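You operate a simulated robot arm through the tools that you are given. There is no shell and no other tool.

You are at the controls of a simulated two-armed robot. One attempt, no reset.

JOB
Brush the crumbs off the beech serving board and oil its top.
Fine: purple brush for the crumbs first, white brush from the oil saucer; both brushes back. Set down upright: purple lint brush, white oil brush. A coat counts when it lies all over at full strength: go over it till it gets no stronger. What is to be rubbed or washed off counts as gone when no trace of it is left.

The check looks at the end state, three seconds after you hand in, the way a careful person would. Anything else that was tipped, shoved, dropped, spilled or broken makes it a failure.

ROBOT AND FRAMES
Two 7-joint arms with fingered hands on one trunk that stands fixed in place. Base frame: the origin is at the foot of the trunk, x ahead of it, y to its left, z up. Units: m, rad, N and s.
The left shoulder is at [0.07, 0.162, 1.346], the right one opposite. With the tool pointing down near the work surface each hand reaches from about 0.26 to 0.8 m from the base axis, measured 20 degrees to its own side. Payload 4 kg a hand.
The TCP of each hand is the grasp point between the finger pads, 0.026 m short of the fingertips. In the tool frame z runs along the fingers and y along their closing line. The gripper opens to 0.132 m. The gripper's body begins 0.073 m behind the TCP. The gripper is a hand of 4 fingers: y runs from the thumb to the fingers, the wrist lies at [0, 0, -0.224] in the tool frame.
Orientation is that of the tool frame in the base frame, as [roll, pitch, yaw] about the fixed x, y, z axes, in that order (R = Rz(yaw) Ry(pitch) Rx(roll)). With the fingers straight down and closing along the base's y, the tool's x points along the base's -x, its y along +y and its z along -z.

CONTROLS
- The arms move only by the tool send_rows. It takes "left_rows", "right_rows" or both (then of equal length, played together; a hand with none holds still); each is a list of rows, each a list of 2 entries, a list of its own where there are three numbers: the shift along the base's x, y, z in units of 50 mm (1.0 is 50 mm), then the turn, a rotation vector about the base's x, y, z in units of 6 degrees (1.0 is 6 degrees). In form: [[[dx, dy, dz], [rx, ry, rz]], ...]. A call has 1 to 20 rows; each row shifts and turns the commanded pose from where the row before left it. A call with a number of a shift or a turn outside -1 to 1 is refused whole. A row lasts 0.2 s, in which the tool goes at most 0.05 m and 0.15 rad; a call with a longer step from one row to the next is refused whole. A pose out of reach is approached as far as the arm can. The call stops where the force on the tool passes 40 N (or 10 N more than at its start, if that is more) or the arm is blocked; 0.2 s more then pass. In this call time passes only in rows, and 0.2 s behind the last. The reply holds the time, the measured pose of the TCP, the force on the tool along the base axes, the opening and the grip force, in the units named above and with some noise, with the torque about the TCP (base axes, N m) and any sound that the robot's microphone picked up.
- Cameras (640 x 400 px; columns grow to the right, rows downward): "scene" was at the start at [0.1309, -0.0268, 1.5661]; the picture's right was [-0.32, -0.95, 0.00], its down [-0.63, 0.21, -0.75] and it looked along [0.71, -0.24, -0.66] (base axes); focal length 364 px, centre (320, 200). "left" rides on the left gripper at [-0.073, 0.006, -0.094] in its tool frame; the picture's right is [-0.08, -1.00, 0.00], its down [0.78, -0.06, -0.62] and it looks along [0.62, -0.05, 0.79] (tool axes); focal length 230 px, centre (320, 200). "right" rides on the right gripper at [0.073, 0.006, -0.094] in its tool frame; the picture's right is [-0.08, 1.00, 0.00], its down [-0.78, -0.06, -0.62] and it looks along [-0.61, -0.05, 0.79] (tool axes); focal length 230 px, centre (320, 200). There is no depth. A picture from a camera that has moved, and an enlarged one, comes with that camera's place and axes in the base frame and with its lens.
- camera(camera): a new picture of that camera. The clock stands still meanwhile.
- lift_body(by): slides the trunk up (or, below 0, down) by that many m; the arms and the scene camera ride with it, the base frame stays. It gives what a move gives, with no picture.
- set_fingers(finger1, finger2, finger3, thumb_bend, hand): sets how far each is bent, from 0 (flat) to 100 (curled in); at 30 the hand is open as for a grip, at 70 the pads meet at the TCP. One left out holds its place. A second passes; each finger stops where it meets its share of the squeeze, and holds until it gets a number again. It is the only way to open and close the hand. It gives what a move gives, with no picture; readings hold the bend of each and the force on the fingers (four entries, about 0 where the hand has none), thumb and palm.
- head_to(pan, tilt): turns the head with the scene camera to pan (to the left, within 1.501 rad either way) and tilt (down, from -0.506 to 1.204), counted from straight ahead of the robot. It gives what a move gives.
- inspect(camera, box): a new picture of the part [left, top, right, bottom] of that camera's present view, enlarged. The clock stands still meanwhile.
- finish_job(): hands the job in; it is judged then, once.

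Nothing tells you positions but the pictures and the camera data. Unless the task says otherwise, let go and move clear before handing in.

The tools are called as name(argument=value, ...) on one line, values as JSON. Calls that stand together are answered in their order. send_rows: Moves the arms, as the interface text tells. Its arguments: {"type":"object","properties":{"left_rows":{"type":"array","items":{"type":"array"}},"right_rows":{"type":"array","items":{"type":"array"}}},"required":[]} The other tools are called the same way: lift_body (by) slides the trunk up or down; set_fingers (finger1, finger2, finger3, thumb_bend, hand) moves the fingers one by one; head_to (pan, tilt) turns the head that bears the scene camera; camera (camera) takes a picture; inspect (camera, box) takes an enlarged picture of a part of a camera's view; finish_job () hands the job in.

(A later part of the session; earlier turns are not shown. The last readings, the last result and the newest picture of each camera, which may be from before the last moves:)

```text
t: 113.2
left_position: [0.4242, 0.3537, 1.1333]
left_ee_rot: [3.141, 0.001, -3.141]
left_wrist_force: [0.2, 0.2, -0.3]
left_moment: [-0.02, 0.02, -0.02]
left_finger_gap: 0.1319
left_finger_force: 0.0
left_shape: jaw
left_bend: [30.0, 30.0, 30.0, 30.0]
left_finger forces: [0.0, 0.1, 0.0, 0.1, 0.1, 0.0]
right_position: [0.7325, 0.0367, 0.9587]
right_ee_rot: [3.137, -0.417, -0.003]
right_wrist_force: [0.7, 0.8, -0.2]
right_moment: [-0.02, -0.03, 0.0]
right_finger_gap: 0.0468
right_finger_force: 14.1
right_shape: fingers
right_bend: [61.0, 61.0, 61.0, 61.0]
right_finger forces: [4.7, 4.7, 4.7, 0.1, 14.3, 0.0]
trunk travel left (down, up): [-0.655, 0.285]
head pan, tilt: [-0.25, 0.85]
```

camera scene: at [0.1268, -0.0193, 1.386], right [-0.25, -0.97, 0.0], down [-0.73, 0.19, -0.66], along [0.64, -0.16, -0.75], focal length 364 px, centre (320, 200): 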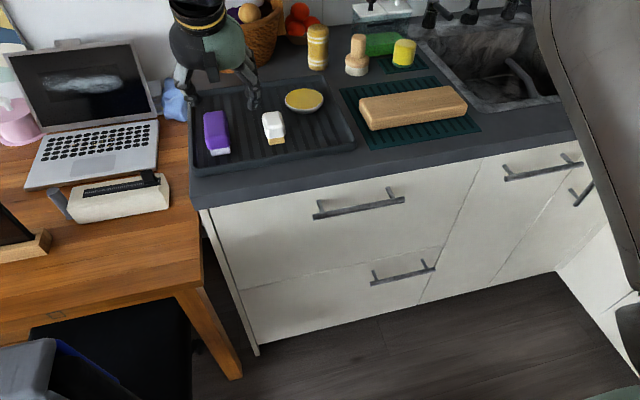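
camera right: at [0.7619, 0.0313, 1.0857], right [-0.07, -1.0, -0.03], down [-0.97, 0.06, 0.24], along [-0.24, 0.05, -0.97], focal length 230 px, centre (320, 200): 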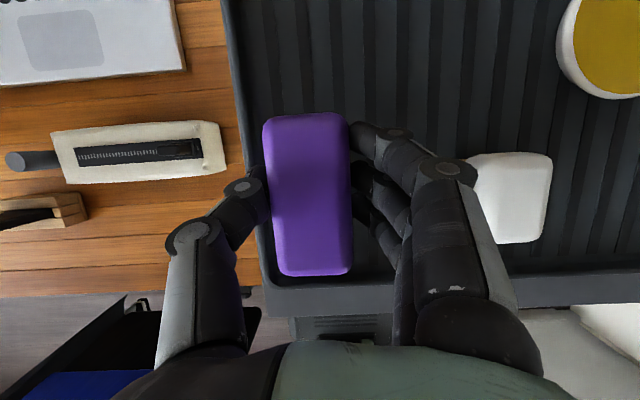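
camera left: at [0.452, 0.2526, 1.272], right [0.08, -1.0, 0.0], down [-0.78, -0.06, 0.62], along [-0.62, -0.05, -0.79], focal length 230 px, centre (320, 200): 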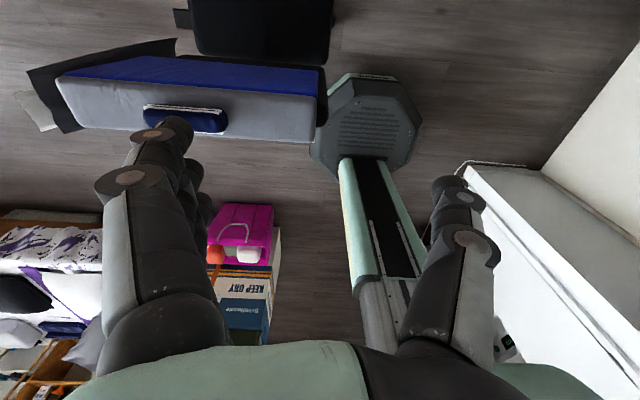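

send_rows(right_rows=[[[0, 0, -0.04], [0, 0, 0]], [[0, 0, -0.03], [0, 0, 0]], [[0, 0, 0], [0, 0, 0]]])

```text
t: 114.0
left_position: [0.4247, 0.3545, 1.131]
left_ee_rot: [3.141, 0.0, 3.141]
left_wrist_force: [-0.2, 0.3, -0.5]
left_moment: [0.01, 0.0, -0.02]
left_finger_gap: 0.132
left_finger_force: 0.0
left_shape: jaw
left_bend: [30.0, 30.0, 30.0, 30.0]
left_finger forces: [0.1, 0.1, 0.0, 0.1, 0.0, 0.0]
right_position: [0.7327, 0.0358, 0.9553]
right_ee_rot: [3.138, -0.417, -0.003]
right_wrist_force: [-0.1, 0.4, -0.7]
right_moment: [0.03, -0.05, -0.03]
right_finger_gap: 0.047
right_finger_force: 14.7
right_shape: fingers
right_bend: [61.0, 61.0, 61.0, 61.0]
right_finger forces: [4.6, 4.6, 4.8, 0.0, 14.3, 0.0]
trunk travel left (down, up): [-0.655, 0.285]
head pan, tilt: [-0.25, 0.85]
```

send_rows(right_rows=[[[0, 0, -0.03], [0, 0, 0]], [[0, 0, 0], [0, 0, 0]]])

```text
t: 114.6
left_position: [0.4249, 0.3534, 1.1321]
left_ee_rot: [-3.14, 0.0, -3.142]
left_wrist_force: [0.5, 0.1, 0.4]
left_moment: [0.05, 0.04, 0.0]
left_finger_gap: 0.1319
left_finger_force: 0.1
left_shape: jaw
left_bend: [30.0, 30.0, 30.0, 30.0]
left_finger forces: [0.0, 0.0, 0.1, 0.0, 0.1, 0.1]
right_position: [0.7324, 0.0352, 0.9548]
right_ee_rot: [3.136, -0.42, -0.002]
right_wrist_force: [0.4, -1.5, 0.7]
right_moment: [0.02, 0.02, 0.02]
right_finger_gap: 0.047
right_finger_force: 14.2
right_shape: fingers
right_bend: [61.0, 61.0, 61.0, 61.0]
right_finger forces: [4.9, 4.8, 4.7, 0.0, 14.1, 0.0]
trunk travel left (down, up): [-0.655, 0.285]
head pan, tilt: [-0.25, 0.85]
```

send_rows(right_rows=[[[0, 0, -0.03], [0, 0, 0]], [[0, 0, 0], [0, 0, 0]]])

inspect(camera="scene", box=[180, 100, 260, 150])

```text
t: 115.2
left_position: [0.4222, 0.3533, 1.1327]
left_ee_rot: [-3.141, 0.0, -3.141]
left_wrist_force: [0.3, 0.6, 0.2]
left_moment: [0.02, -0.02, -0.01]
left_finger_gap: 0.1319
left_finger_force: 0.0
left_shape: jaw
left_bend: [30.0, 30.0, 30.0, 30.0]
left_finger forces: [0.0, 0.1, 0.0, 0.0, 0.0, 0.0]
right_position: [0.7324, 0.0362, 0.9532]
right_ee_rot: [3.138, -0.421, -0.003]
right_wrist_force: [1.7, 0.1, 5.5]
right_moment: [0.14, -0.11, -0.04]
right_finger_gap: 0.047
right_finger_force: 14.5
right_shape: fingers
right_bend: [61.0, 61.0, 61.0, 61.0]
right_finger forces: [5.1, 4.9, 4.6, 0.0, 14.1, 0.0]
trunk travel left (down, up): [-0.655, 0.285]
head pan, tilt: [-0.25, 0.85]
```

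```text
8.00 times, centred on (220, 125) of scene
camera zoom: at [0.1263, -0.0194, 1.3861], right [-0.25, -0.97, 0.0], down [-0.73, 0.19, -0.66], along [0.64, -0.16, -0.75], focal length 2916 px, centre (1120, 800)
```

zoom: 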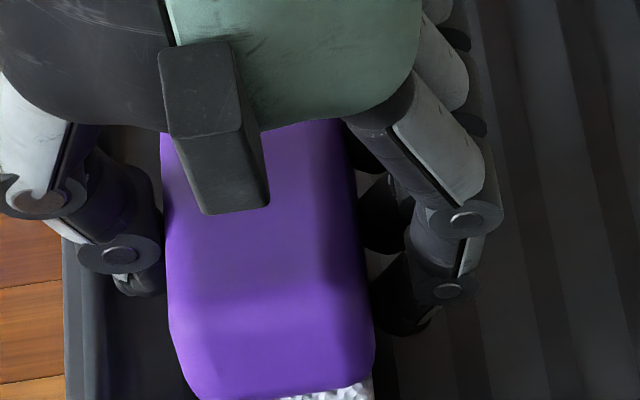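

The bristles rest on the tray with 5.5 N. I'll open the fingers gently.

set_fingers(hand="right", finger1=56, finger2=56, finger3=56, thumb_bend=56)

set_fingers(hand="right", finger1=51, finger2=51, finger3=51, thumb_bend=52)

send_rows(right_rows=[[[0, 0, 0.1], [0, 0, 0]], [[0, 0, 0.2], [0, 0, 0]], [[0, 0, 0.4], [0, 0, 0]], [[0, 0, 0.6], [0, 0, 0]], [[0, 0, 0.6], [0, 0, 0]], [[0, 0, 0], [0, 0, 0]]])

camera(camera="right")

inspect(camera="scene", box=[180, 90, 308, 170])

```text
t: 116.2
left_position: [0.422, 0.3545, 1.1327]
left_ee_rot: [-3.141, 0.001, 3.141]
left_wrist_force: [-0.8, 0.8, -0.4]
left_moment: [-0.01, 0.03, -0.02]
left_finger_gap: 0.132
left_finger_force: 0.0
left_shape: jaw
left_bend: [30.0, 30.0, 30.0, 30.0]
left_finger forces: [0.0, 0.0, 0.1, 0.0, 0.0, 0.0]
right_position: [0.7319, 0.0353, 0.9525]
right_ee_rot: [3.137, -0.416, -0.003]
right_wrist_force: [-0.3, 0.6, -0.2]
right_moment: [-0.01, 0.03, 0.01]
right_finger_gap: 0.0514
right_finger_force: 0.0
right_shape: fingers
right_bend: [56.0, 56.0, 56.0, 56.0]
right_finger forces: [0.0, 0.0, 0.0, 0.1, 0.2, 0.0]
trunk travel left (down, up): [-0.655, 0.285]
head pan, tilt: [-0.25, 0.85]
```

```text
t: 117.2
left_position: [0.4229, 0.3542, 1.1311]
left_ee_rot: [3.142, 0.0, -3.14]
left_wrist_force: [-0.2, 0.6, 0.7]
left_moment: [-0.01, 0.0, 0.02]
left_finger_gap: 0.1321
left_finger_force: 0.0
left_shape: jaw
left_bend: [30.0, 30.0, 30.0, 30.0]
left_finger forces: [0.0, 0.0, 0.0, 0.0, 0.0, 0.1]
right_position: [0.7318, 0.0353, 0.9526]
right_ee_rot: [3.138, -0.418, -0.002]
right_wrist_force: [0.7, 0.1, -0.3]
right_moment: [0.02, 0.01, 0.05]
right_finger_gap: 0.0649
right_finger_force: 0.0
right_shape: fingers
right_bend: [51.0, 51.0, 51.0, 52.0]
right_finger forces: [0.0, 0.0, 0.0, 0.0, 0.1, 0.1]
trunk travel left (down, up): [-0.655, 0.285]
head pan, tilt: [-0.25, 0.85]
```

```text
t: 118.6
left_position: [0.4241, 0.353, 1.1332]
left_ee_rot: [-3.141, 0.0, 3.141]
left_wrist_force: [0.0, -0.1, -0.2]
left_moment: [-0.01, 0.02, 0.04]
left_finger_gap: 0.1319
left_finger_force: 0.1
left_shape: jaw
left_bend: [30.0, 30.0, 30.0, 30.0]
left_finger forces: [0.0, 0.0, 0.0, 0.0, 0.0, 0.0]
right_position: [0.7323, 0.0352, 1.0453]
right_ee_rot: [3.138, -0.417, 0.0]
right_wrist_force: [0.4, 0.6, -0.1]
right_moment: [0.03, 0.01, -0.01]
right_finger_gap: 0.065
right_finger_force: 0.0
right_shape: fingers
right_bend: [51.0, 51.0, 51.0, 52.0]
right_finger forces: [0.0, 0.0, 0.0, 0.0, 0.0, 0.0]
trunk travel left (down, up): [-0.655, 0.285]
head pan, tilt: [-0.25, 0.85]
```

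```text
taken
camera right: at [0.7615, 0.0286, 1.1612], right [-0.07, -1.0, -0.03], down [-0.97, 0.06, 0.25], along [-0.24, 0.04, -0.97], focal length 230 px, centre (320, 200)
```

right: 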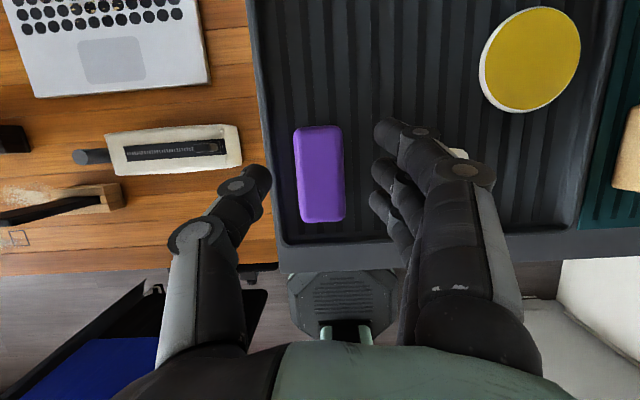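

```text
5.00 times, centred on (244, 130) of scene
camera zoom: at [0.1276, -0.0194, 1.3859], right [-0.25, -0.97, 0.0], down [-0.73, 0.19, -0.66], along [0.64, -0.16, -0.75], focal length 1822 px, centre (700, 550)
```

zoom: 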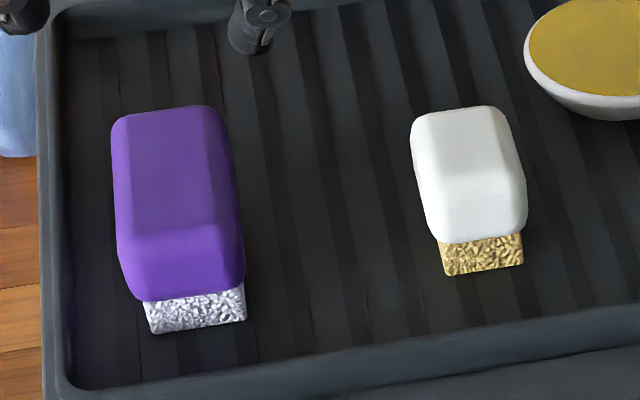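

The purple brush stands upright in its place. For the white brush I'll use a smaller tilt of 18° for more finger clearance. First I'll check that I can reach over the saucer with that tilt, and look at the saucer closely.

send_rows(right_rows=[[[0.0, -0.78, 0.1], [0, 0.25, 0]], [[0.3, -0.78, 0.1], [0, 0.25, 0]], [[0.3, -0.78, 0.1], [0, 0.25, 0]], [[0.4, -0.78, 0], [0, 0.25, 0]], [[0.4, -0.78, 0], [0, 0, 0]], [[0.3, 0, 0], [0, 0, 0]], [[0, 0, 0], [0, 0, 0]]])

camera(camera="right")

inspect(camera="scene", box=[240, 60, 368, 140])

```text
t: 120.2
left_position: [0.4239, 0.354, 1.1327]
left_ee_rot: [3.142, 0.001, 3.141]
left_wrist_force: [0.6, 0.4, -1.2]
left_moment: [0.01, 0.02, 0.02]
left_finger_gap: 0.132
left_finger_force: 0.0
left_shape: jaw
left_bend: [30.0, 30.0, 30.0, 30.0]
left_finger forces: [0.1, 0.0, 0.1, 0.0, 0.0, 0.0]
right_position: [0.7917, -0.1522, 1.0595]
right_ee_rot: [3.138, -0.313, 0.002]
right_wrist_force: [0.7, 0.6, 0.1]
right_moment: [-0.04, 0.02, 0.0]
right_finger_gap: 0.0652
right_finger_force: 0.0
right_shape: fingers
right_bend: [51.0, 51.0, 51.0, 52.0]
right_finger forces: [0.1, 0.0, 0.1, 0.1, 0.0, 0.0]
right hand out of reach, approached as far as the arm can: row 5, 6
trunk travel left (down, up): [-0.655, 0.285]
head pan, tilt: [-0.25, 0.85]
```

```text
taken
camera right: at [0.8337, -0.158, 1.1718], right [-0.08, -1.0, -0.02], down [-0.94, 0.06, 0.34], along [-0.34, 0.05, -0.94], focal length 230 px, centre (320, 200)
```

right: 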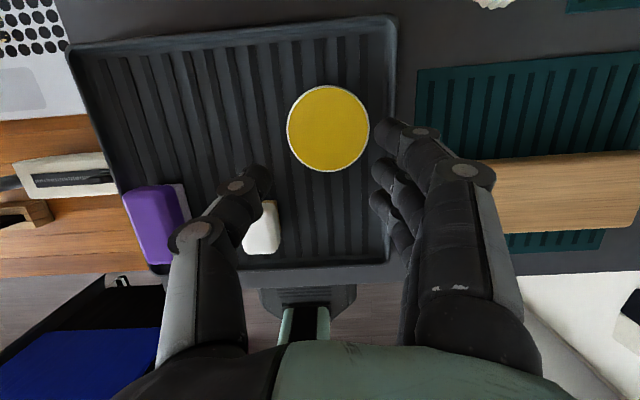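

```text
5.00 times, centred on (304, 100) of scene
camera zoom: at [0.1273, -0.0194, 1.3859], right [-0.25, -0.97, 0.0], down [-0.73, 0.19, -0.66], along [0.64, -0.16, -0.75], focal length 1822 px, centre (400, 700)
```

zoom: 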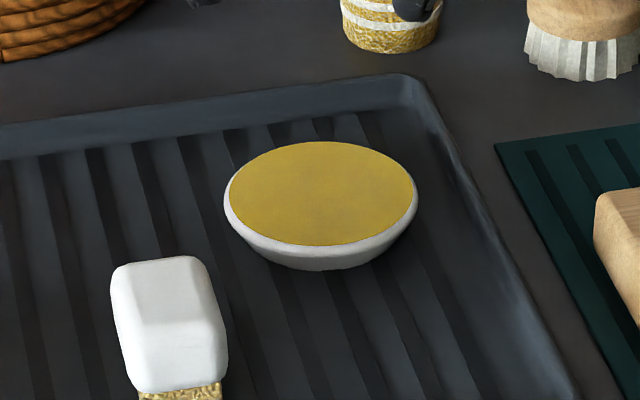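

With 18° tilt I can reach about x = 0.80. The saucer is centred at (0.82, -0.16) with an oil radius of about 0.039, so dipping slightly on its near side will work. Next I'll go above the white brush.

send_rows(right_rows=[[[-0.5, 0.5, 0], [0, 0, 0]], [[-0.5, 0.5, 0], [0, 0, 0]], [[-0.48, 0.5, -0.1], [0, 0, 0]], [[0, 0, -0.4], [0, 0, 0]], [[0, 0, 0], [0, 0, 0]]])

camera(camera="right")

inspect(camera="right", box=[260, 100, 420, 200])

```text
t: 121.4
left_position: [0.4239, 0.3547, 1.1325]
left_ee_rot: [3.14, -0.001, -3.141]
left_wrist_force: [-0.7, -0.4, -0.1]
left_moment: [0.01, -0.01, 0.02]
left_finger_gap: 0.1319
left_finger_force: 0.0
left_shape: jaw
left_bend: [30.0, 30.0, 30.0, 30.0]
left_finger forces: [0.0, 0.0, 0.0, 0.0, 0.1, 0.1]
right_position: [0.7178, -0.0795, 1.0374]
right_ee_rot: [3.138, -0.313, -0.001]
right_wrist_force: [-0.1, 0.4, 0.2]
right_moment: [0.0, -0.01, 0.01]
right_finger_gap: 0.0653
right_finger_force: 0.1
right_shape: fingers
right_bend: [51.0, 51.0, 51.0, 52.0]
right_finger forces: [0.1, 0.1, 0.1, 0.1, 0.0, 0.0]
trunk travel left (down, up): [-0.655, 0.285]
head pan, tilt: [-0.25, 0.85]
```

```text
taken
camera right: at [0.7586, -0.0845, 1.1492], right [-0.08, -1.0, -0.02], down [-0.94, 0.06, 0.34], along [-0.34, 0.05, -0.94], focal length 230 px, centre (320, 200)
```

right: 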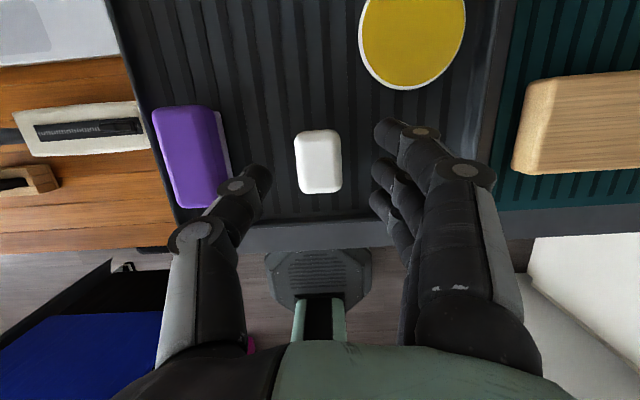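

```text
4.00 times, centred on (340, 150) of right
camera zoom: at [0.7586, -0.0845, 1.1492], right [-0.08, -1.0, -0.02], down [-0.94, 0.06, 0.34], along [-0.34, 0.05, -0.94], focal length 920 px, centre (240, 400)
```

zoom: 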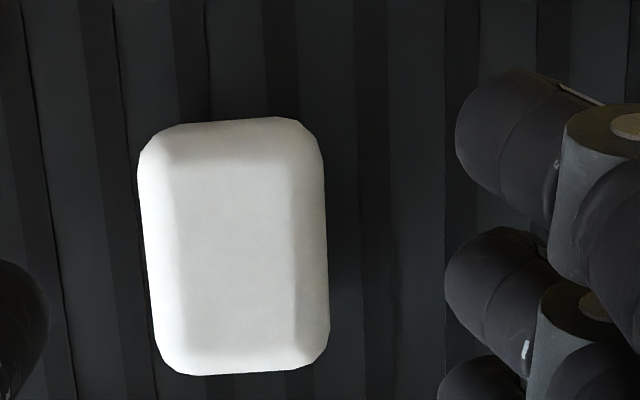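

The white brush centre reads (0.718, -0.076). I'll align and descend.

send_rows(right_rows=[[[-0.02, 0.07, -0.4], [0, 0, 0]], [[0, 0, -0.4], [0, 0, 0]], [[0, 0, -0.4], [0, 0, 0]], [[0, 0, -0.3], [0, 0, 0]], [[0, 0, -0.16], [0, 0, 0]], [[0, 0, 0], [0, 0, 0]]])

camera(camera="right")

inspect(camera="scene", box=[220, 90, 316, 150])

```text
t: 122.8
left_position: [0.4256, 0.3533, 1.132]
left_ee_rot: [3.141, 0.0, 3.141]
left_wrist_force: [-0.3, -0.9, -0.9]
left_moment: [-0.04, 0.01, -0.02]
left_finger_gap: 0.1321
left_finger_force: 0.1
left_shape: jaw
left_bend: [30.0, 30.0, 30.0, 30.0]
left_finger forces: [0.0, 0.0, 0.0, 0.0, 0.0, 0.1]
right_position: [0.7171, -0.0738, 0.9509]
right_ee_rot: [3.138, -0.311, -0.001]
right_wrist_force: [0.8, -0.1, 1.0]
right_moment: [0.02, 0.04, -0.02]
right_finger_gap: 0.0653
right_finger_force: 0.1
right_shape: fingers
right_bend: [51.0, 51.0, 51.0, 52.0]
right_finger forces: [0.0, 0.0, 0.0, 0.0, 0.0, 0.0]
trunk travel left (down, up): [-0.655, 0.285]
head pan, tilt: [-0.25, 0.85]
```

```text
taken
camera right: at [0.7582, -0.0793, 1.0629], right [-0.08, -1.0, -0.02], down [-0.94, 0.06, 0.34], along [-0.34, 0.05, -0.94], focal length 230 px, centre (320, 200)
```

right: 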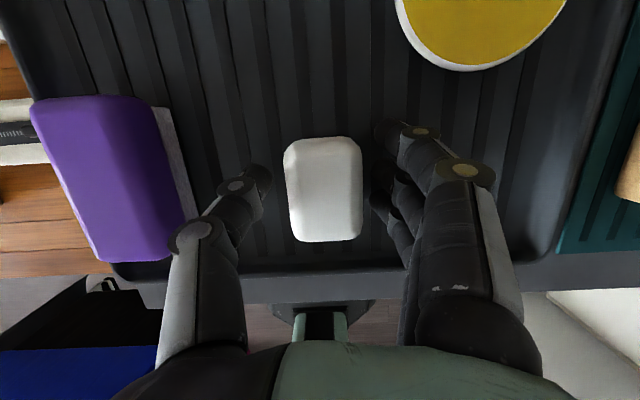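

```text
6.67 times, centred on (268, 120) of scene
camera zoom: at [0.1271, -0.0193, 1.386], right [-0.25, -0.97, 0.0], down [-0.73, 0.19, -0.66], along [0.64, -0.16, -0.75], focal length 2430 px, centre (667, 733)
```

zoom: 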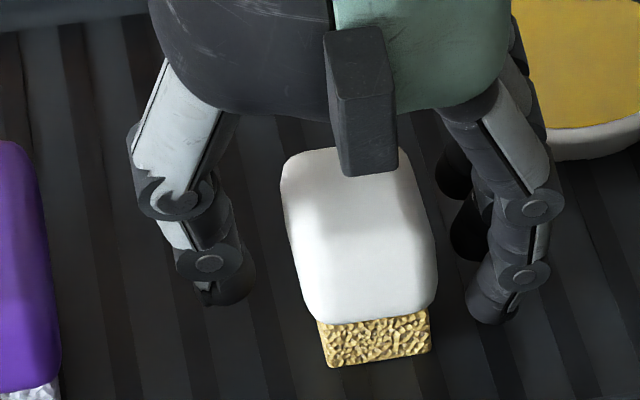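

The brush is centred between the fingers. I'll close on it.

set_fingers(hand="right", finger1=59, finger2=59, finger3=59, thumb_bend=59)

set_fingers(hand="right", finger1=63, finger2=63, finger3=63, thumb_bend=63)

camera(camera="right")

```text
t: 123.8
left_position: [0.4234, 0.3527, 1.1327]
left_ee_rot: [3.141, 0.0, 3.14]
left_wrist_force: [-0.1, -0.3, -0.8]
left_moment: [-0.01, -0.02, 0.02]
left_finger_gap: 0.1321
left_finger_force: 0.0
left_shape: jaw
left_bend: [30.0, 30.0, 30.0, 30.0]
left_finger forces: [0.0, 0.1, 0.0, 0.1, 0.0, 0.0]
right_position: [0.7164, -0.0744, 0.9521]
right_ee_rot: [3.139, -0.314, -0.002]
right_wrist_force: [0.1, 0.6, -1.1]
right_moment: [0.02, 0.02, 0.02]
right_finger_gap: 0.0452
right_finger_force: 1.0
right_shape: fingers
right_bend: [58.0, 58.0, 58.0, 58.0]
right_finger forces: [0.3, 0.5, 0.5, 0.1, 1.3, 0.0]
trunk travel left (down, up): [-0.655, 0.285]
head pan, tilt: [-0.25, 0.85]
```

```text
t: 124.8
left_position: [0.4246, 0.3547, 1.1332]
left_ee_rot: [3.141, -0.001, -3.141]
left_wrist_force: [0.8, 0.1, 0.1]
left_moment: [0.01, 0.0, 0.02]
left_finger_gap: 0.1321
left_finger_force: 0.0
left_shape: jaw
left_bend: [30.0, 30.0, 30.0, 30.0]
left_finger forces: [0.0, 0.1, 0.1, 0.1, 0.0, 0.0]
right_position: [0.7163, -0.0746, 0.95]
right_ee_rot: [3.139, -0.312, -0.002]
right_wrist_force: [-0.4, 0.2, 0.1]
right_moment: [0.01, 0.02, -0.01]
right_finger_gap: 0.043
right_finger_force: 6.7
right_shape: fingers
right_bend: [60.0, 60.0, 60.0, 60.0]
right_finger forces: [2.4, 2.4, 2.1, 0.0, 6.9, 0.0]
trunk travel left (down, up): [-0.655, 0.285]
head pan, tilt: [-0.25, 0.85]
```

```text
taken
camera right: at [0.7583, -0.0793, 1.0631], right [-0.08, -1.0, -0.02], down [-0.94, 0.06, 0.34], along [-0.34, 0.04, -0.94], focal length 230 px, centre (320, 200)
```

right: 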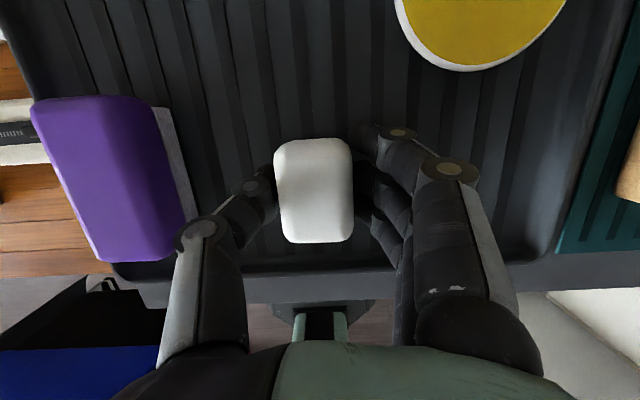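

The grip is even at 43 mm, with the brush nudged about 4 mm in +y, which I'll correct when putting it back. I'll firm the grip and lift.

set_fingers(hand="right", finger1=69, finger2=69, finger3=69, thumb_bend=69)

send_rows(right_rows=[[[0, 0, 0.2], [0, 0, 0]], [[0, 0, 0.5], [0, 0, 0]], [[0, 0, 0.6], [0, 0, 0]], [[0, 0, 0.6], [0, 0, 0]], [[0, 0, 0], [0, 0, 0]]])

camera(camera="right")

inspect(camera="scene", box=[210, 40, 338, 120])

```text
t: 125.8
left_position: [0.4235, 0.3541, 1.132]
left_ee_rot: [3.141, 0.001, 3.141]
left_wrist_force: [-0.5, -0.6, -0.2]
left_moment: [0.01, -0.01, -0.01]
left_finger_gap: 0.1318
left_finger_force: 0.0
left_shape: jaw
left_bend: [30.0, 30.0, 30.0, 30.0]
left_finger forces: [0.0, 0.0, 0.0, 0.1, 0.0, 0.1]
right_position: [0.7163, -0.0736, 0.9511]
right_ee_rot: [3.138, -0.313, -0.002]
right_wrist_force: [0.3, 0.9, -0.3]
right_moment: [0.01, -0.01, 0.01]
right_finger_gap: 0.0417
right_finger_force: 16.8
right_shape: fingers
right_bend: [62.0, 62.0, 62.0, 62.0]
right_finger forces: [5.4, 5.9, 4.8, 0.1, 16.6, 0.0]
trunk travel left (down, up): [-0.655, 0.285]
head pan, tilt: [-0.25, 0.85]
```

```text
t: 127.0
left_position: [0.424, 0.3535, 1.1307]
left_ee_rot: [-3.141, 0.0, -3.141]
left_wrist_force: [0.3, -0.5, -0.1]
left_moment: [0.0, -0.02, -0.04]
left_finger_gap: 0.1322
left_finger_force: 0.1
left_shape: jaw
left_bend: [30.0, 30.0, 30.0, 30.0]
left_finger forces: [0.0, 0.0, 0.0, 0.1, 0.1, 0.0]
right_position: [0.7171, -0.0724, 1.048]
right_ee_rot: [3.138, -0.312, 0.002]
right_wrist_force: [-0.1, 0.1, -0.3]
right_moment: [-0.04, 0.01, 0.03]
right_finger_gap: 0.0422
right_finger_force: 16.7
right_shape: fingers
right_bend: [62.0, 62.0, 62.0, 62.0]
right_finger forces: [5.3, 5.8, 4.8, 0.0, 16.5, 0.0]
trunk travel left (down, up): [-0.655, 0.285]
head pan, tilt: [-0.25, 0.85]
```

```text
taken
camera right: at [0.7578, -0.0785, 1.1596], right [-0.08, -1.0, -0.02], down [-0.94, 0.06, 0.35], along [-0.34, 0.05, -0.94], focal length 230 px, centre (320, 200)
```

right: 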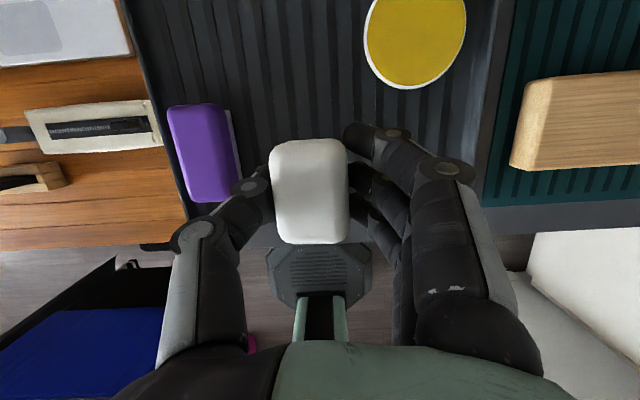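

```text
5.00 times, centred on (274, 80) of scene
camera zoom: at [0.1276, -0.0195, 1.3859], right [-0.25, -0.97, 0.0], down [-0.73, 0.19, -0.66], along [0.64, -0.16, -0.75], focal length 1822 px, centre (550, 800)
```

zoom: 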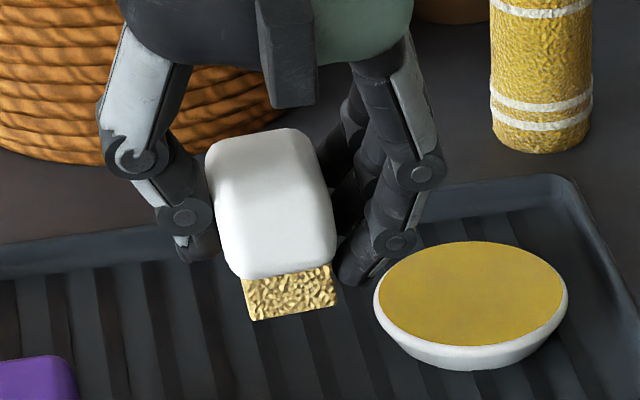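

The white brush is up and the saucer rim is at z of about 0.926. I'll move over the near side of the saucer.

send_rows(right_rows=[[[0.53, -0.61, -0.12], [0, 0, 0]], [[0.53, -0.61, -0.12], [0, 0, 0]], [[0.53, -0.61, -0.4], [0, 0, 0]], [[0, 0, -0.3], [0, 0, 0]], [[0, 0, 0], [0, 0, 0]]])

camera(camera="right")

inspect(camera="scene", box=[250, 60, 346, 120])

```text
t: 128.2
left_position: [0.424, 0.3545, 1.1318]
left_ee_rot: [3.141, 0.0, -3.14]
left_wrist_force: [-0.6, 0.4, -0.5]
left_moment: [-0.02, 0.01, -0.02]
left_finger_gap: 0.1321
left_finger_force: 0.1
left_shape: jaw
left_bend: [30.0, 30.0, 30.0, 30.0]
left_finger forces: [0.0, 0.0, 0.1, 0.0, 0.0, 0.0]
right_position: [0.7963, -0.1651, 1.0023]
right_ee_rot: [3.14, -0.313, -0.001]
right_wrist_force: [-0.4, 0.1, -0.5]
right_moment: [0.0, 0.01, 0.01]
right_finger_gap: 0.0418
right_finger_force: 16.5
right_shape: fingers
right_bend: [62.0, 62.0, 62.0, 62.0]
right_finger forces: [5.4, 5.9, 4.8, 0.0, 16.4, 0.1]
trunk travel left (down, up): [-0.655, 0.285]
head pan, tilt: [-0.25, 0.85]
```

```text
taken
camera right: at [0.8373, -0.1711, 1.1139], right [-0.08, -1.0, -0.02], down [-0.94, 0.06, 0.34], along [-0.34, 0.04, -0.94], focal length 230 px, centre (320, 200)
```

right: 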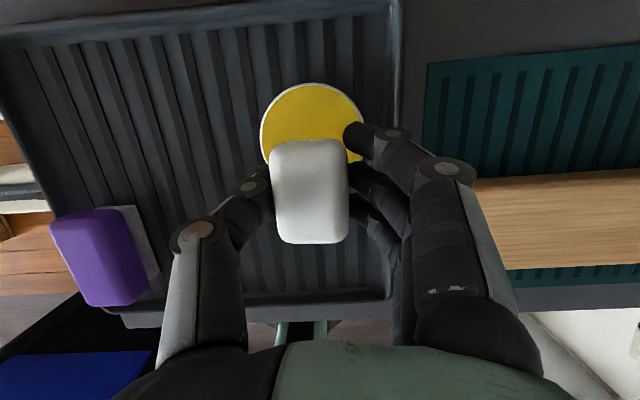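

```text
6.67 times, centred on (298, 90) of scene
camera zoom: at [0.127, -0.019, 1.386], right [-0.25, -0.97, 0.0], down [-0.73, 0.19, -0.66], along [0.64, -0.16, -0.75], focal length 2430 px, centre (467, 933)
```

zoom: 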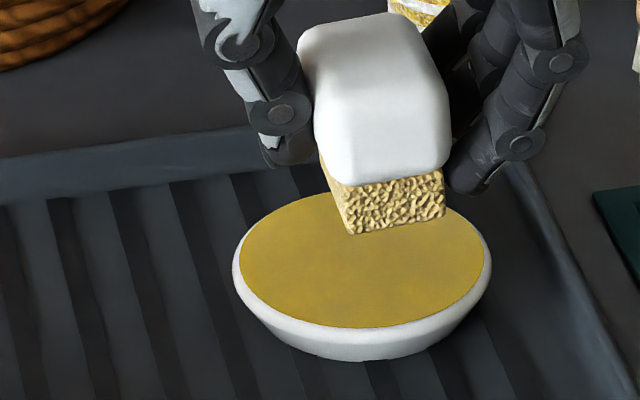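

The bristle pad is above the oil. I'll lower it with a slight push forward.

send_rows(right_rows=[[[0.06, 0, -0.2], [0, 0, 0]], [[0.04, 0, -0.2], [0, 0, 0]], [[0, 0, -0.1], [0, 0, 0]], [[0, 0, 0], [0, 0, 0]]])

inspect(camera="scene", box=[250, 60, 346, 120])

```text
t: 129.2
left_position: [0.4247, 0.3542, 1.1318]
left_ee_rot: [3.142, -0.001, 3.141]
left_wrist_force: [-0.5, 0.4, -0.4]
left_moment: [-0.05, 0.01, 0.01]
left_finger_gap: 0.132
left_finger_force: 0.1
left_shape: jaw
left_bend: [30.0, 30.0, 30.0, 30.0]
left_finger forces: [0.0, 0.1, 0.1, 0.0, 0.0, 0.0]
right_position: [0.8001, -0.1654, 0.9754]
right_ee_rot: [3.136, -0.313, -0.003]
right_wrist_force: [-0.3, 0.1, -0.3]
right_moment: [0.01, 0.04, 0.01]
right_finger_gap: 0.042
right_finger_force: 16.9
right_shape: fingers
right_bend: [62.0, 62.0, 62.0, 62.0]
right_finger forces: [5.4, 5.8, 4.8, 0.0, 16.5, 0.0]
trunk travel left (down, up): [-0.655, 0.285]
head pan, tilt: [-0.25, 0.85]
```

```text
6.67 times, centred on (298, 90) of scene
camera zoom: at [0.1272, -0.0192, 1.386], right [-0.25, -0.97, 0.0], down [-0.73, 0.19, -0.66], along [0.64, -0.16, -0.75], focal length 2430 px, centre (467, 933)
```

zoom: 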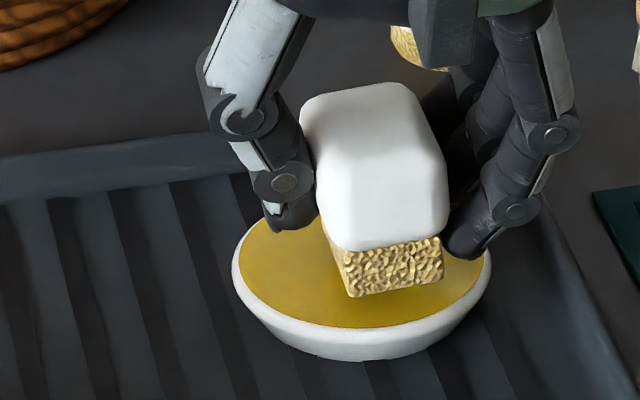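

The pad is just above the oil. I'll go down in small steps and watch the force.

send_rows(right_rows=[[[0, 0, -0.05], [0, 0, 0]], [[0, 0, -0.05], [0, 0, 0]], [[0, 0, 0], [0, 0, 0]]])

inspect(camera="scene", box=[250, 60, 346, 120])

```text
t: 130.0
left_position: [0.4238, 0.3538, 1.1328]
left_ee_rot: [3.14, -0.001, 3.141]
left_wrist_force: [0.5, 0.1, -0.1]
left_moment: [-0.03, -0.02, 0.03]
left_finger_gap: 0.132
left_finger_force: 0.1
left_shape: jaw
left_bend: [30.0, 30.0, 30.0, 30.0]
left_finger forces: [0.0, 0.0, 0.0, 0.0, 0.1, 0.0]
right_position: [0.802, -0.1654, 0.9696]
right_ee_rot: [3.139, -0.314, -0.001]
right_wrist_force: [0.2, -0.8, -0.4]
right_moment: [-0.03, 0.02, 0.03]
right_finger_gap: 0.0419
right_finger_force: 16.8
right_shape: fingers
right_bend: [62.0, 62.0, 62.0, 62.0]
right_finger forces: [5.4, 5.8, 4.8, 0.0, 16.6, 0.0]
trunk travel left (down, up): [-0.655, 0.285]
head pan, tilt: [-0.25, 0.85]
```

```text
6.67 times, centred on (298, 90) of scene
camera zoom: at [0.1271, -0.0193, 1.386], right [-0.25, -0.97, 0.0], down [-0.73, 0.19, -0.66], along [0.64, -0.16, -0.75], focal length 2430 px, centre (467, 933)
```

zoom: 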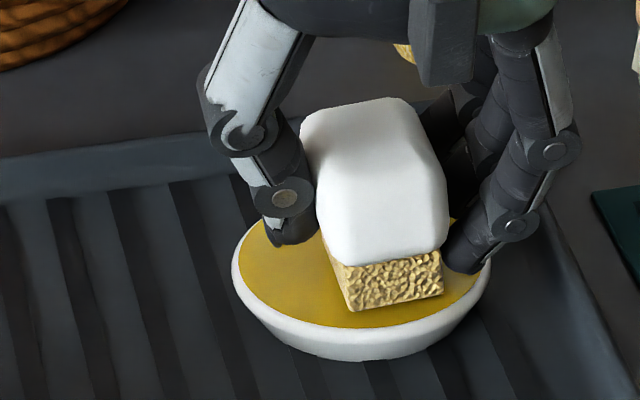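

send_rows(right_rows=[[[0, 0, -0.04], [0, 0, 0]], [[0, 0, 0], [0, 0, 0]]])

inspect(camera="scene", box=[260, 70, 340, 120])

camera(camera="right")

```text
t: 130.6
left_position: [0.4257, 0.3537, 1.1327]
left_ee_rot: [3.14, -0.002, -3.141]
left_wrist_force: [-0.3, -0.1, -0.6]
left_moment: [0.01, 0.01, -0.04]
left_finger_gap: 0.1321
left_finger_force: 0.0
left_shape: jaw
left_bend: [30.0, 30.0, 30.0, 30.0]
left_finger forces: [0.1, 0.0, 0.1, 0.0, 0.0, 0.1]
right_position: [0.8006, -0.1661, 0.968]
right_ee_rot: [3.137, -0.313, -0.001]
right_wrist_force: [-0.3, 1.0, -0.6]
right_moment: [0.02, 0.02, 0.03]
right_finger_gap: 0.042
right_finger_force: 16.1
right_shape: fingers
right_bend: [62.0, 62.0, 62.0, 62.0]
right_finger forces: [5.4, 5.9, 4.8, 0.0, 16.5, 0.1]
trunk travel left (down, up): [-0.655, 0.285]
head pan, tilt: [-0.25, 0.85]
```

```text
8.00 times, centred on (300, 95) of scene
camera zoom: at [0.1271, -0.0193, 1.386], right [-0.25, -0.97, 0.0], down [-0.73, 0.19, -0.66], along [0.64, -0.16, -0.75], focal length 2916 px, centre (480, 1040)
```

zoom: 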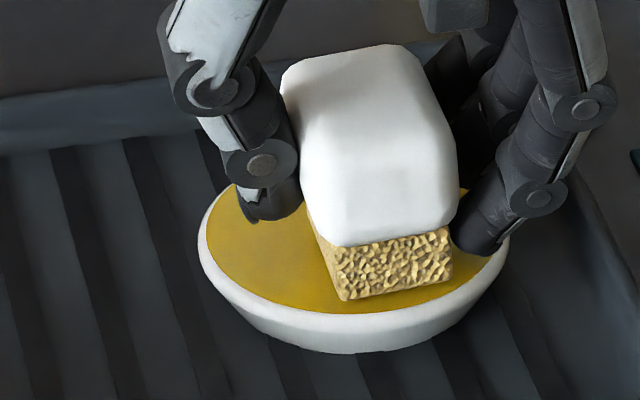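

```text
taken
camera right: at [0.8427, -0.1719, 1.08], right [-0.08, -1.0, -0.02], down [-0.94, 0.06, 0.34], along [-0.34, 0.05, -0.94], focal length 230 px, centre (320, 200)
```

right: 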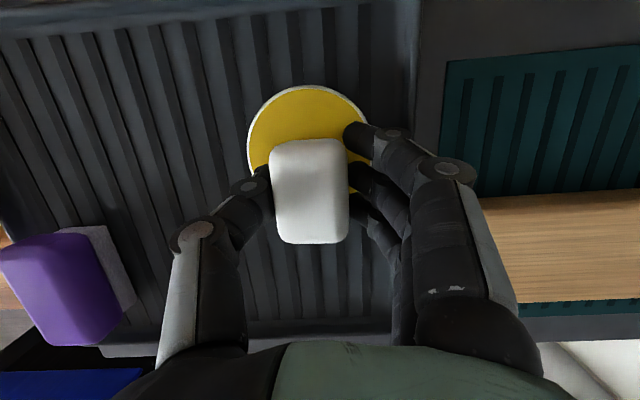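

There is no contact yet. I'll continue down by 2 mm steps.

send_rows(right_rows=[[[0, 0, -0.05], [0, 0, 0]], [[0, 0, 0], [0, 0, 0]]])

inspect(camera="scene", box=[260, 70, 340, 120])

```text
t: 131.2
left_position: [0.4234, 0.3533, 1.1317]
left_ee_rot: [-3.141, 0.002, 3.141]
left_wrist_force: [0.0, -0.5, -0.1]
left_moment: [-0.01, -0.01, -0.02]
left_finger_gap: 0.1322
left_finger_force: 0.1
left_shape: jaw
left_bend: [30.0, 30.0, 30.0, 30.0]
left_finger forces: [0.0, 0.1, 0.0, 0.1, 0.0, 0.0]
right_position: [0.801, -0.166, 0.9667]
right_ee_rot: [3.137, -0.315, -0.001]
right_wrist_force: [-0.1, -0.6, 3.3]
right_moment: [0.04, -0.07, -0.01]
right_finger_gap: 0.0419
right_finger_force: 16.7
right_shape: fingers
right_bend: [62.0, 62.0, 62.0, 62.0]
right_finger forces: [6.1, 6.0, 5.3, 0.0, 16.9, 0.0]
trunk travel left (down, up): [-0.655, 0.285]
head pan, tilt: [-0.25, 0.85]
```

```text
8.00 times, centred on (300, 95) of scene
camera zoom: at [0.1266, -0.0192, 1.3861], right [-0.25, -0.97, 0.0], down [-0.73, 0.19, -0.66], along [0.64, -0.16, -0.75], focal length 2916 px, centre (480, 1040)
```

zoom: 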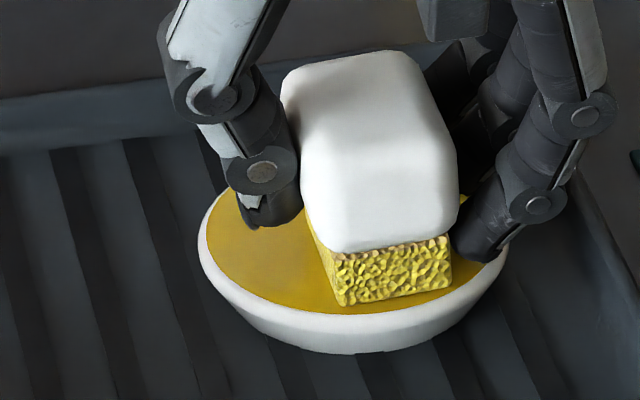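

The pad turned bright yellow, so it is taking up oil, with 3.3 N contact. I'll let it soak briefly and then lift.

send_rows(right_rows=[[[0, 0, 0], [0, 0, 0]], [[0, 0, 0], [0, 0, 0]], [[0, 0, 0], [0, 0, 0]], [[0, 0, 0], [0, 0, 0]], [[0, 0, 0], [0, 0, 0]]])

inspect(camera="scene", box=[260, 70, 340, 120])

```text
t: 132.4
left_position: [0.4231, 0.3537, 1.1319]
left_ee_rot: [3.141, 0.001, -3.142]
left_wrist_force: [0.0, 0.3, 0.2]
left_moment: [-0.01, -0.02, -0.01]
left_finger_gap: 0.1319
left_finger_force: 0.1
left_shape: jaw
left_bend: [30.0, 30.0, 30.0, 30.0]
left_finger forces: [0.0, 0.0, 0.0, 0.1, 0.0, 0.0]
right_position: [0.8011, -0.1666, 0.9676]
right_ee_rot: [3.139, -0.316, -0.002]
right_wrist_force: [0.9, 0.5, 4.5]
right_moment: [0.07, -0.1, -0.01]
right_finger_gap: 0.0417
right_finger_force: 17.7
right_shape: fingers
right_bend: [62.0, 62.0, 62.0, 62.0]
right_finger forces: [6.6, 6.0, 5.4, 0.0, 17.0, 0.0]
trunk travel left (down, up): [-0.655, 0.285]
head pan, tilt: [-0.25, 0.85]
```

```text
8.00 times, centred on (300, 95) of scene
camera zoom: at [0.1264, -0.0192, 1.386], right [-0.25, -0.97, 0.0], down [-0.73, 0.19, -0.66], along [0.64, -0.16, -0.75], focal length 2916 px, centre (480, 1040)
```

zoom: 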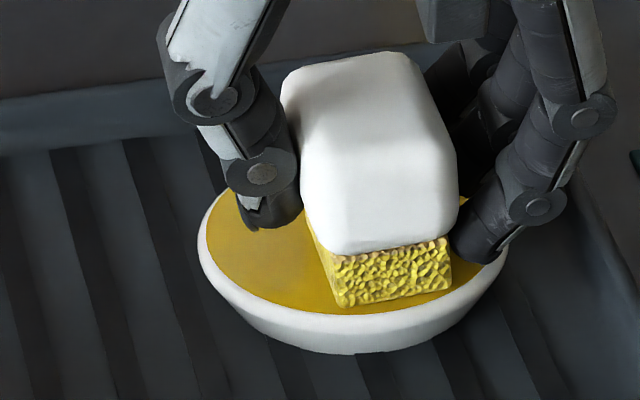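

The brush is loaded. I'll lift straight up and move over the board's near-left corner.

send_rows(right_rows=[[[0, 0, 0.3], [0, 0, 0]], [[0, 0, 0.5], [0, 0, 0]], [[0, 0, 0.5], [0, 0, 0]], [[-0.46, -0.6, 0], [0, 0, 0]], [[-0.46, -0.6, 0], [0, 0, 0]], [[-0.46, -0.6, 0], [0, 0, 0]], [[-0.46, -0.6, 0], [0, 0, 0]], [[0, 0, -0.4], [0, 0, 0]], [[0, 0, 0], [0, 0, 0]]])

inspect(camera="scene", box=[340, 50, 468, 130])

inspect(camera="scene", box=[190, 60, 350, 160])

```text
t: 134.4
left_position: [0.4242, 0.3536, 1.1325]
left_ee_rot: [-3.14, 0.001, 3.141]
left_wrist_force: [-0.7, -0.4, -0.4]
left_moment: [-0.01, -0.05, 0.01]
left_finger_gap: 0.132
left_finger_force: 0.2
left_shape: jaw
left_bend: [30.0, 30.0, 30.0, 30.0]
left_finger forces: [0.0, 0.0, 0.1, 0.0, 0.0, 0.0]
right_position: [0.708, -0.2864, 1.012]
right_ee_rot: [3.139, -0.314, -0.002]
right_wrist_force: [0.0, -0.5, 0.0]
right_moment: [0.0, 0.03, -0.01]
right_finger_gap: 0.0417
right_finger_force: 16.5
right_shape: fingers
right_bend: [62.0, 62.0, 62.0, 62.0]
right_finger forces: [5.3, 5.8, 4.5, 0.0, 16.2, 0.0]
trunk travel left (down, up): [-0.655, 0.285]
head pan, tilt: [-0.25, 0.85]
```

```text
5.00 times, centred on (404, 90) of scene
camera zoom: at [0.1267, -0.0192, 1.386], right [-0.25, -0.97, 0.0], down [-0.73, 0.19, -0.66], along [0.64, -0.16, -0.75], focal length 1822 px, centre (-100, 750)
```

zoom: 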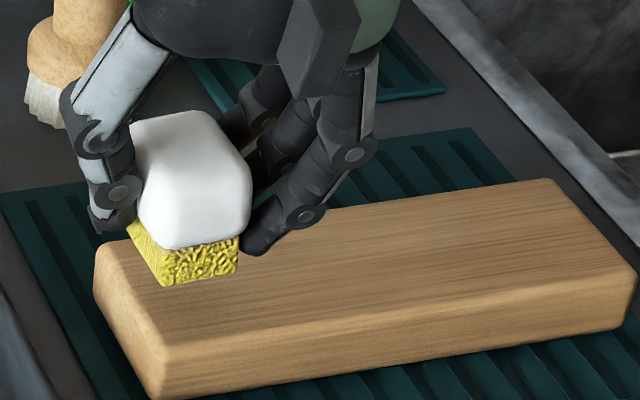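

```text
4.00 times, centred on (270, 110) of scene
camera zoom: at [0.1267, -0.0192, 1.386], right [-0.25, -0.97, 0.0], down [-0.73, 0.19, -0.66], along [0.64, -0.16, -0.75], focal length 1458 px, centre (520, 560)
```

zoom: 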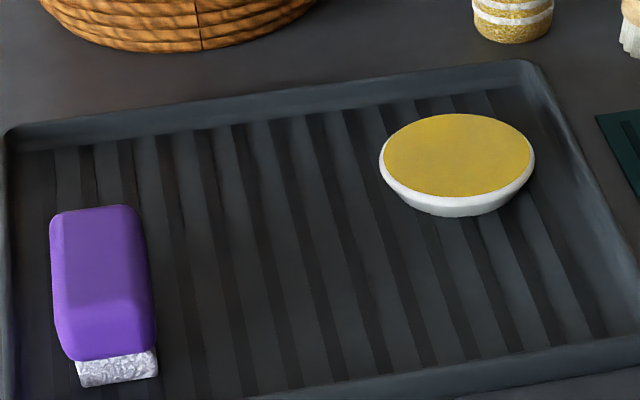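

The tray and saucer are undisturbed. I'll lower the brush onto the board.

send_rows(right_rows=[[[0, 0, -0.3], [0, 0, 0]], [[0, 0, -0.2], [0, 0, 0]], [[0, 0, -0.06], [0, 0, 0]], [[0, 0, 0], [0, 0, 0]]])

```text
t: 135.4
left_position: [0.4234, 0.3544, 1.1321]
left_ee_rot: [-3.141, 0.0, 3.141]
left_wrist_force: [0.1, -0.6, 0.0]
left_moment: [-0.02, -0.05, 0.0]
left_finger_gap: 0.1316
left_finger_force: 0.2
left_shape: jaw
left_bend: [30.0, 30.0, 30.0, 30.0]
left_finger forces: [0.0, 0.0, 0.1, 0.1, 0.0, 0.0]
right_position: [0.7087, -0.286, 0.9816]
right_ee_rot: [3.138, -0.312, -0.004]
right_wrist_force: [1.4, -0.1, -0.4]
right_moment: [0.02, 0.01, -0.03]
right_finger_gap: 0.0416
right_finger_force: 16.1
right_shape: fingers
right_bend: [62.0, 62.0, 62.0, 62.0]
right_finger forces: [5.3, 5.9, 4.6, 0.0, 16.2, 0.1]
trunk travel left (down, up): [-0.655, 0.285]
head pan, tilt: [-0.25, 0.85]
```

send_rows(right_rows=[[[0, 0, -0.04], [0, 0, 0]], [[0, 0, 0], [0, 0, 0]]])

inspect(camera="scene", box=[340, 75, 420, 125])

```text
t: 136.0
left_position: [0.4238, 0.3538, 1.1325]
left_ee_rot: [-3.141, -0.001, 3.141]
left_wrist_force: [0.4, -0.3, -0.3]
left_moment: [0.01, 0.02, 0.02]
left_finger_gap: 0.1319
left_finger_force: 0.1
left_shape: jaw
left_bend: [30.0, 30.0, 30.0, 30.0]
left_finger forces: [0.1, 0.0, 0.1, 0.1, 0.1, 0.0]
right_position: [0.7082, -0.2858, 0.9812]
right_ee_rot: [3.137, -0.312, -0.001]
right_wrist_force: [-1.1, 0.7, -1.2]
right_moment: [-0.01, 0.0, -0.01]
right_finger_gap: 0.0418
right_finger_force: 16.4
right_shape: fingers
right_bend: [62.0, 62.0, 62.0, 62.0]
right_finger forces: [5.4, 5.8, 4.6, 0.1, 16.2, 0.1]
trunk travel left (down, up): [-0.655, 0.285]
head pan, tilt: [-0.25, 0.85]
```

```text
8.00 times, centred on (380, 100) of scene
camera zoom: at [0.1271, -0.0193, 1.386], right [-0.25, -0.97, 0.0], down [-0.73, 0.19, -0.66], along [0.64, -0.16, -0.75], focal length 2916 px, centre (-160, 1000)
```

zoom: 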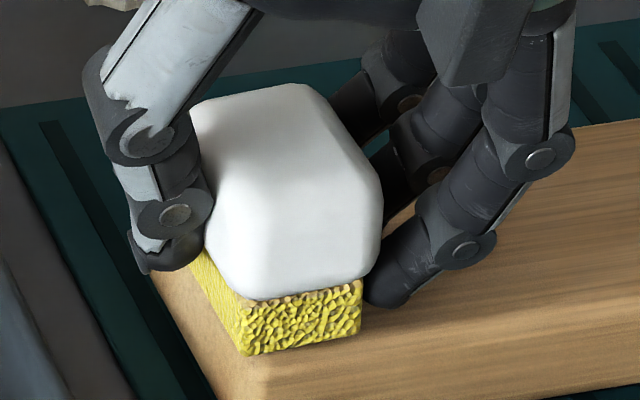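

send_rows(right_rows=[[[0, 0, -0.04], [0, 0, 0]], [[0, 0, 0], [0, 0, 0]]])

```text
t: 136.6
left_position: [0.4243, 0.3537, 1.1314]
left_ee_rot: [3.141, -0.001, -3.14]
left_wrist_force: [0.1, -0.1, 0.2]
left_moment: [0.04, 0.04, -0.01]
left_finger_gap: 0.132
left_finger_force: 0.0
left_shape: jaw
left_bend: [30.0, 30.0, 30.0, 30.0]
left_finger forces: [0.0, 0.0, 0.1, 0.0, 0.0, 0.0]
right_position: [0.7092, -0.2851, 0.98]
right_ee_rot: [3.139, -0.314, -0.003]
right_wrist_force: [0.3, 0.4, -0.4]
right_moment: [0.0, 0.02, 0.01]
right_finger_gap: 0.0418
right_finger_force: 16.3
right_shape: fingers
right_bend: [62.0, 62.0, 62.0, 62.0]
right_finger forces: [5.3, 5.9, 4.6, 0.1, 16.2, 0.0]
trunk travel left (down, up): [-0.655, 0.285]
head pan, tilt: [-0.25, 0.85]
```

send_rows(right_rows=[[[0, 0, -0.04], [0, 0, 0]], [[0, 0, 0], [0, 0, 0]]])

```text
t: 137.2
left_position: [0.4225, 0.3538, 1.133]
left_ee_rot: [-3.141, -0.001, 3.141]
left_wrist_force: [-0.2, -0.1, 0.8]
left_moment: [-0.02, -0.01, 0.04]
left_finger_gap: 0.132
left_finger_force: 0.0
left_shape: jaw
left_bend: [30.0, 30.0, 30.0, 30.0]
left_finger forces: [0.0, 0.0, 0.1, 0.1, 0.1, 0.1]
right_position: [0.7083, -0.2869, 0.9782]
right_ee_rot: [3.137, -0.317, -0.001]
right_wrist_force: [-1.1, -0.6, 6.8]
right_moment: [0.1, -0.11, 0.03]
right_finger_gap: 0.0416
right_finger_force: 17.5
right_shape: fingers
right_bend: [62.0, 62.0, 62.0, 62.0]
right_finger forces: [6.6, 6.3, 5.3, 0.0, 17.2, 0.1]
trunk travel left (down, up): [-0.655, 0.285]
head pan, tilt: [-0.25, 0.85]
```

Contact with 6.8 N. I'll sweep the first lane slowly along the near edge.

send_rows(right_rows=[[[0, -0.3, 0.008], [0, 0, 0]], [[0, -0.35, 0], [0, 0, 0]], [[0, -0.35, 0], [0, 0, 0]], [[0, -0.35, 0], [0, 0, 0]], [[0, -0.35, 0], [0, 0, 0]], [[0, -0.35, 0], [0, 0, 0]], [[0, 0, 0], [0, 0, 0]]])

inspect(camera="scene", box=[340, 60, 468, 140])

```text
t: 138.8
left_position: [0.4227, 0.3539, 1.1318]
left_ee_rot: [-3.139, -0.001, -3.14]
left_wrist_force: [-1.0, 0.2, 0.5]
left_moment: [-0.01, 0.02, 0.0]
left_finger_gap: 0.1319
left_finger_force: 0.1
left_shape: jaw
left_bend: [30.0, 30.0, 30.0, 30.0]
left_finger forces: [0.2, 0.1, 0.1, 0.1, 0.1, 0.0]
right_position: [0.7086, -0.3885, 0.9787]
right_ee_rot: [3.136, -0.313, -0.001]
right_wrist_force: [0.3, 3.2, 4.6]
right_moment: [0.22, -0.1, 0.06]
right_finger_gap: 0.0415
right_finger_force: 17.2
right_shape: fingers
right_bend: [63.0, 63.0, 62.0, 62.0]
right_finger forces: [5.3, 5.4, 5.1, 0.0, 18.1, 0.0]
trunk travel left (down, up): [-0.655, 0.285]
head pan, tilt: [-0.25, 0.85]
```

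```text
5.00 times, centred on (404, 100) of scene
camera zoom: at [0.1264, -0.0181, 1.3861], right [-0.25, -0.97, 0.0], down [-0.73, 0.19, -0.66], along [0.64, -0.16, -0.75], focal length 1822 px, centre (-100, 700)
```

zoom: 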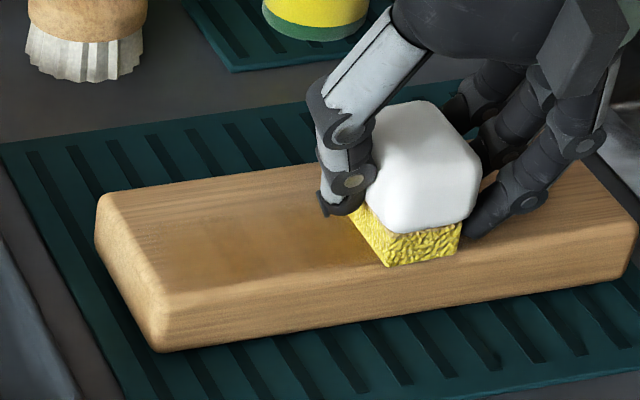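

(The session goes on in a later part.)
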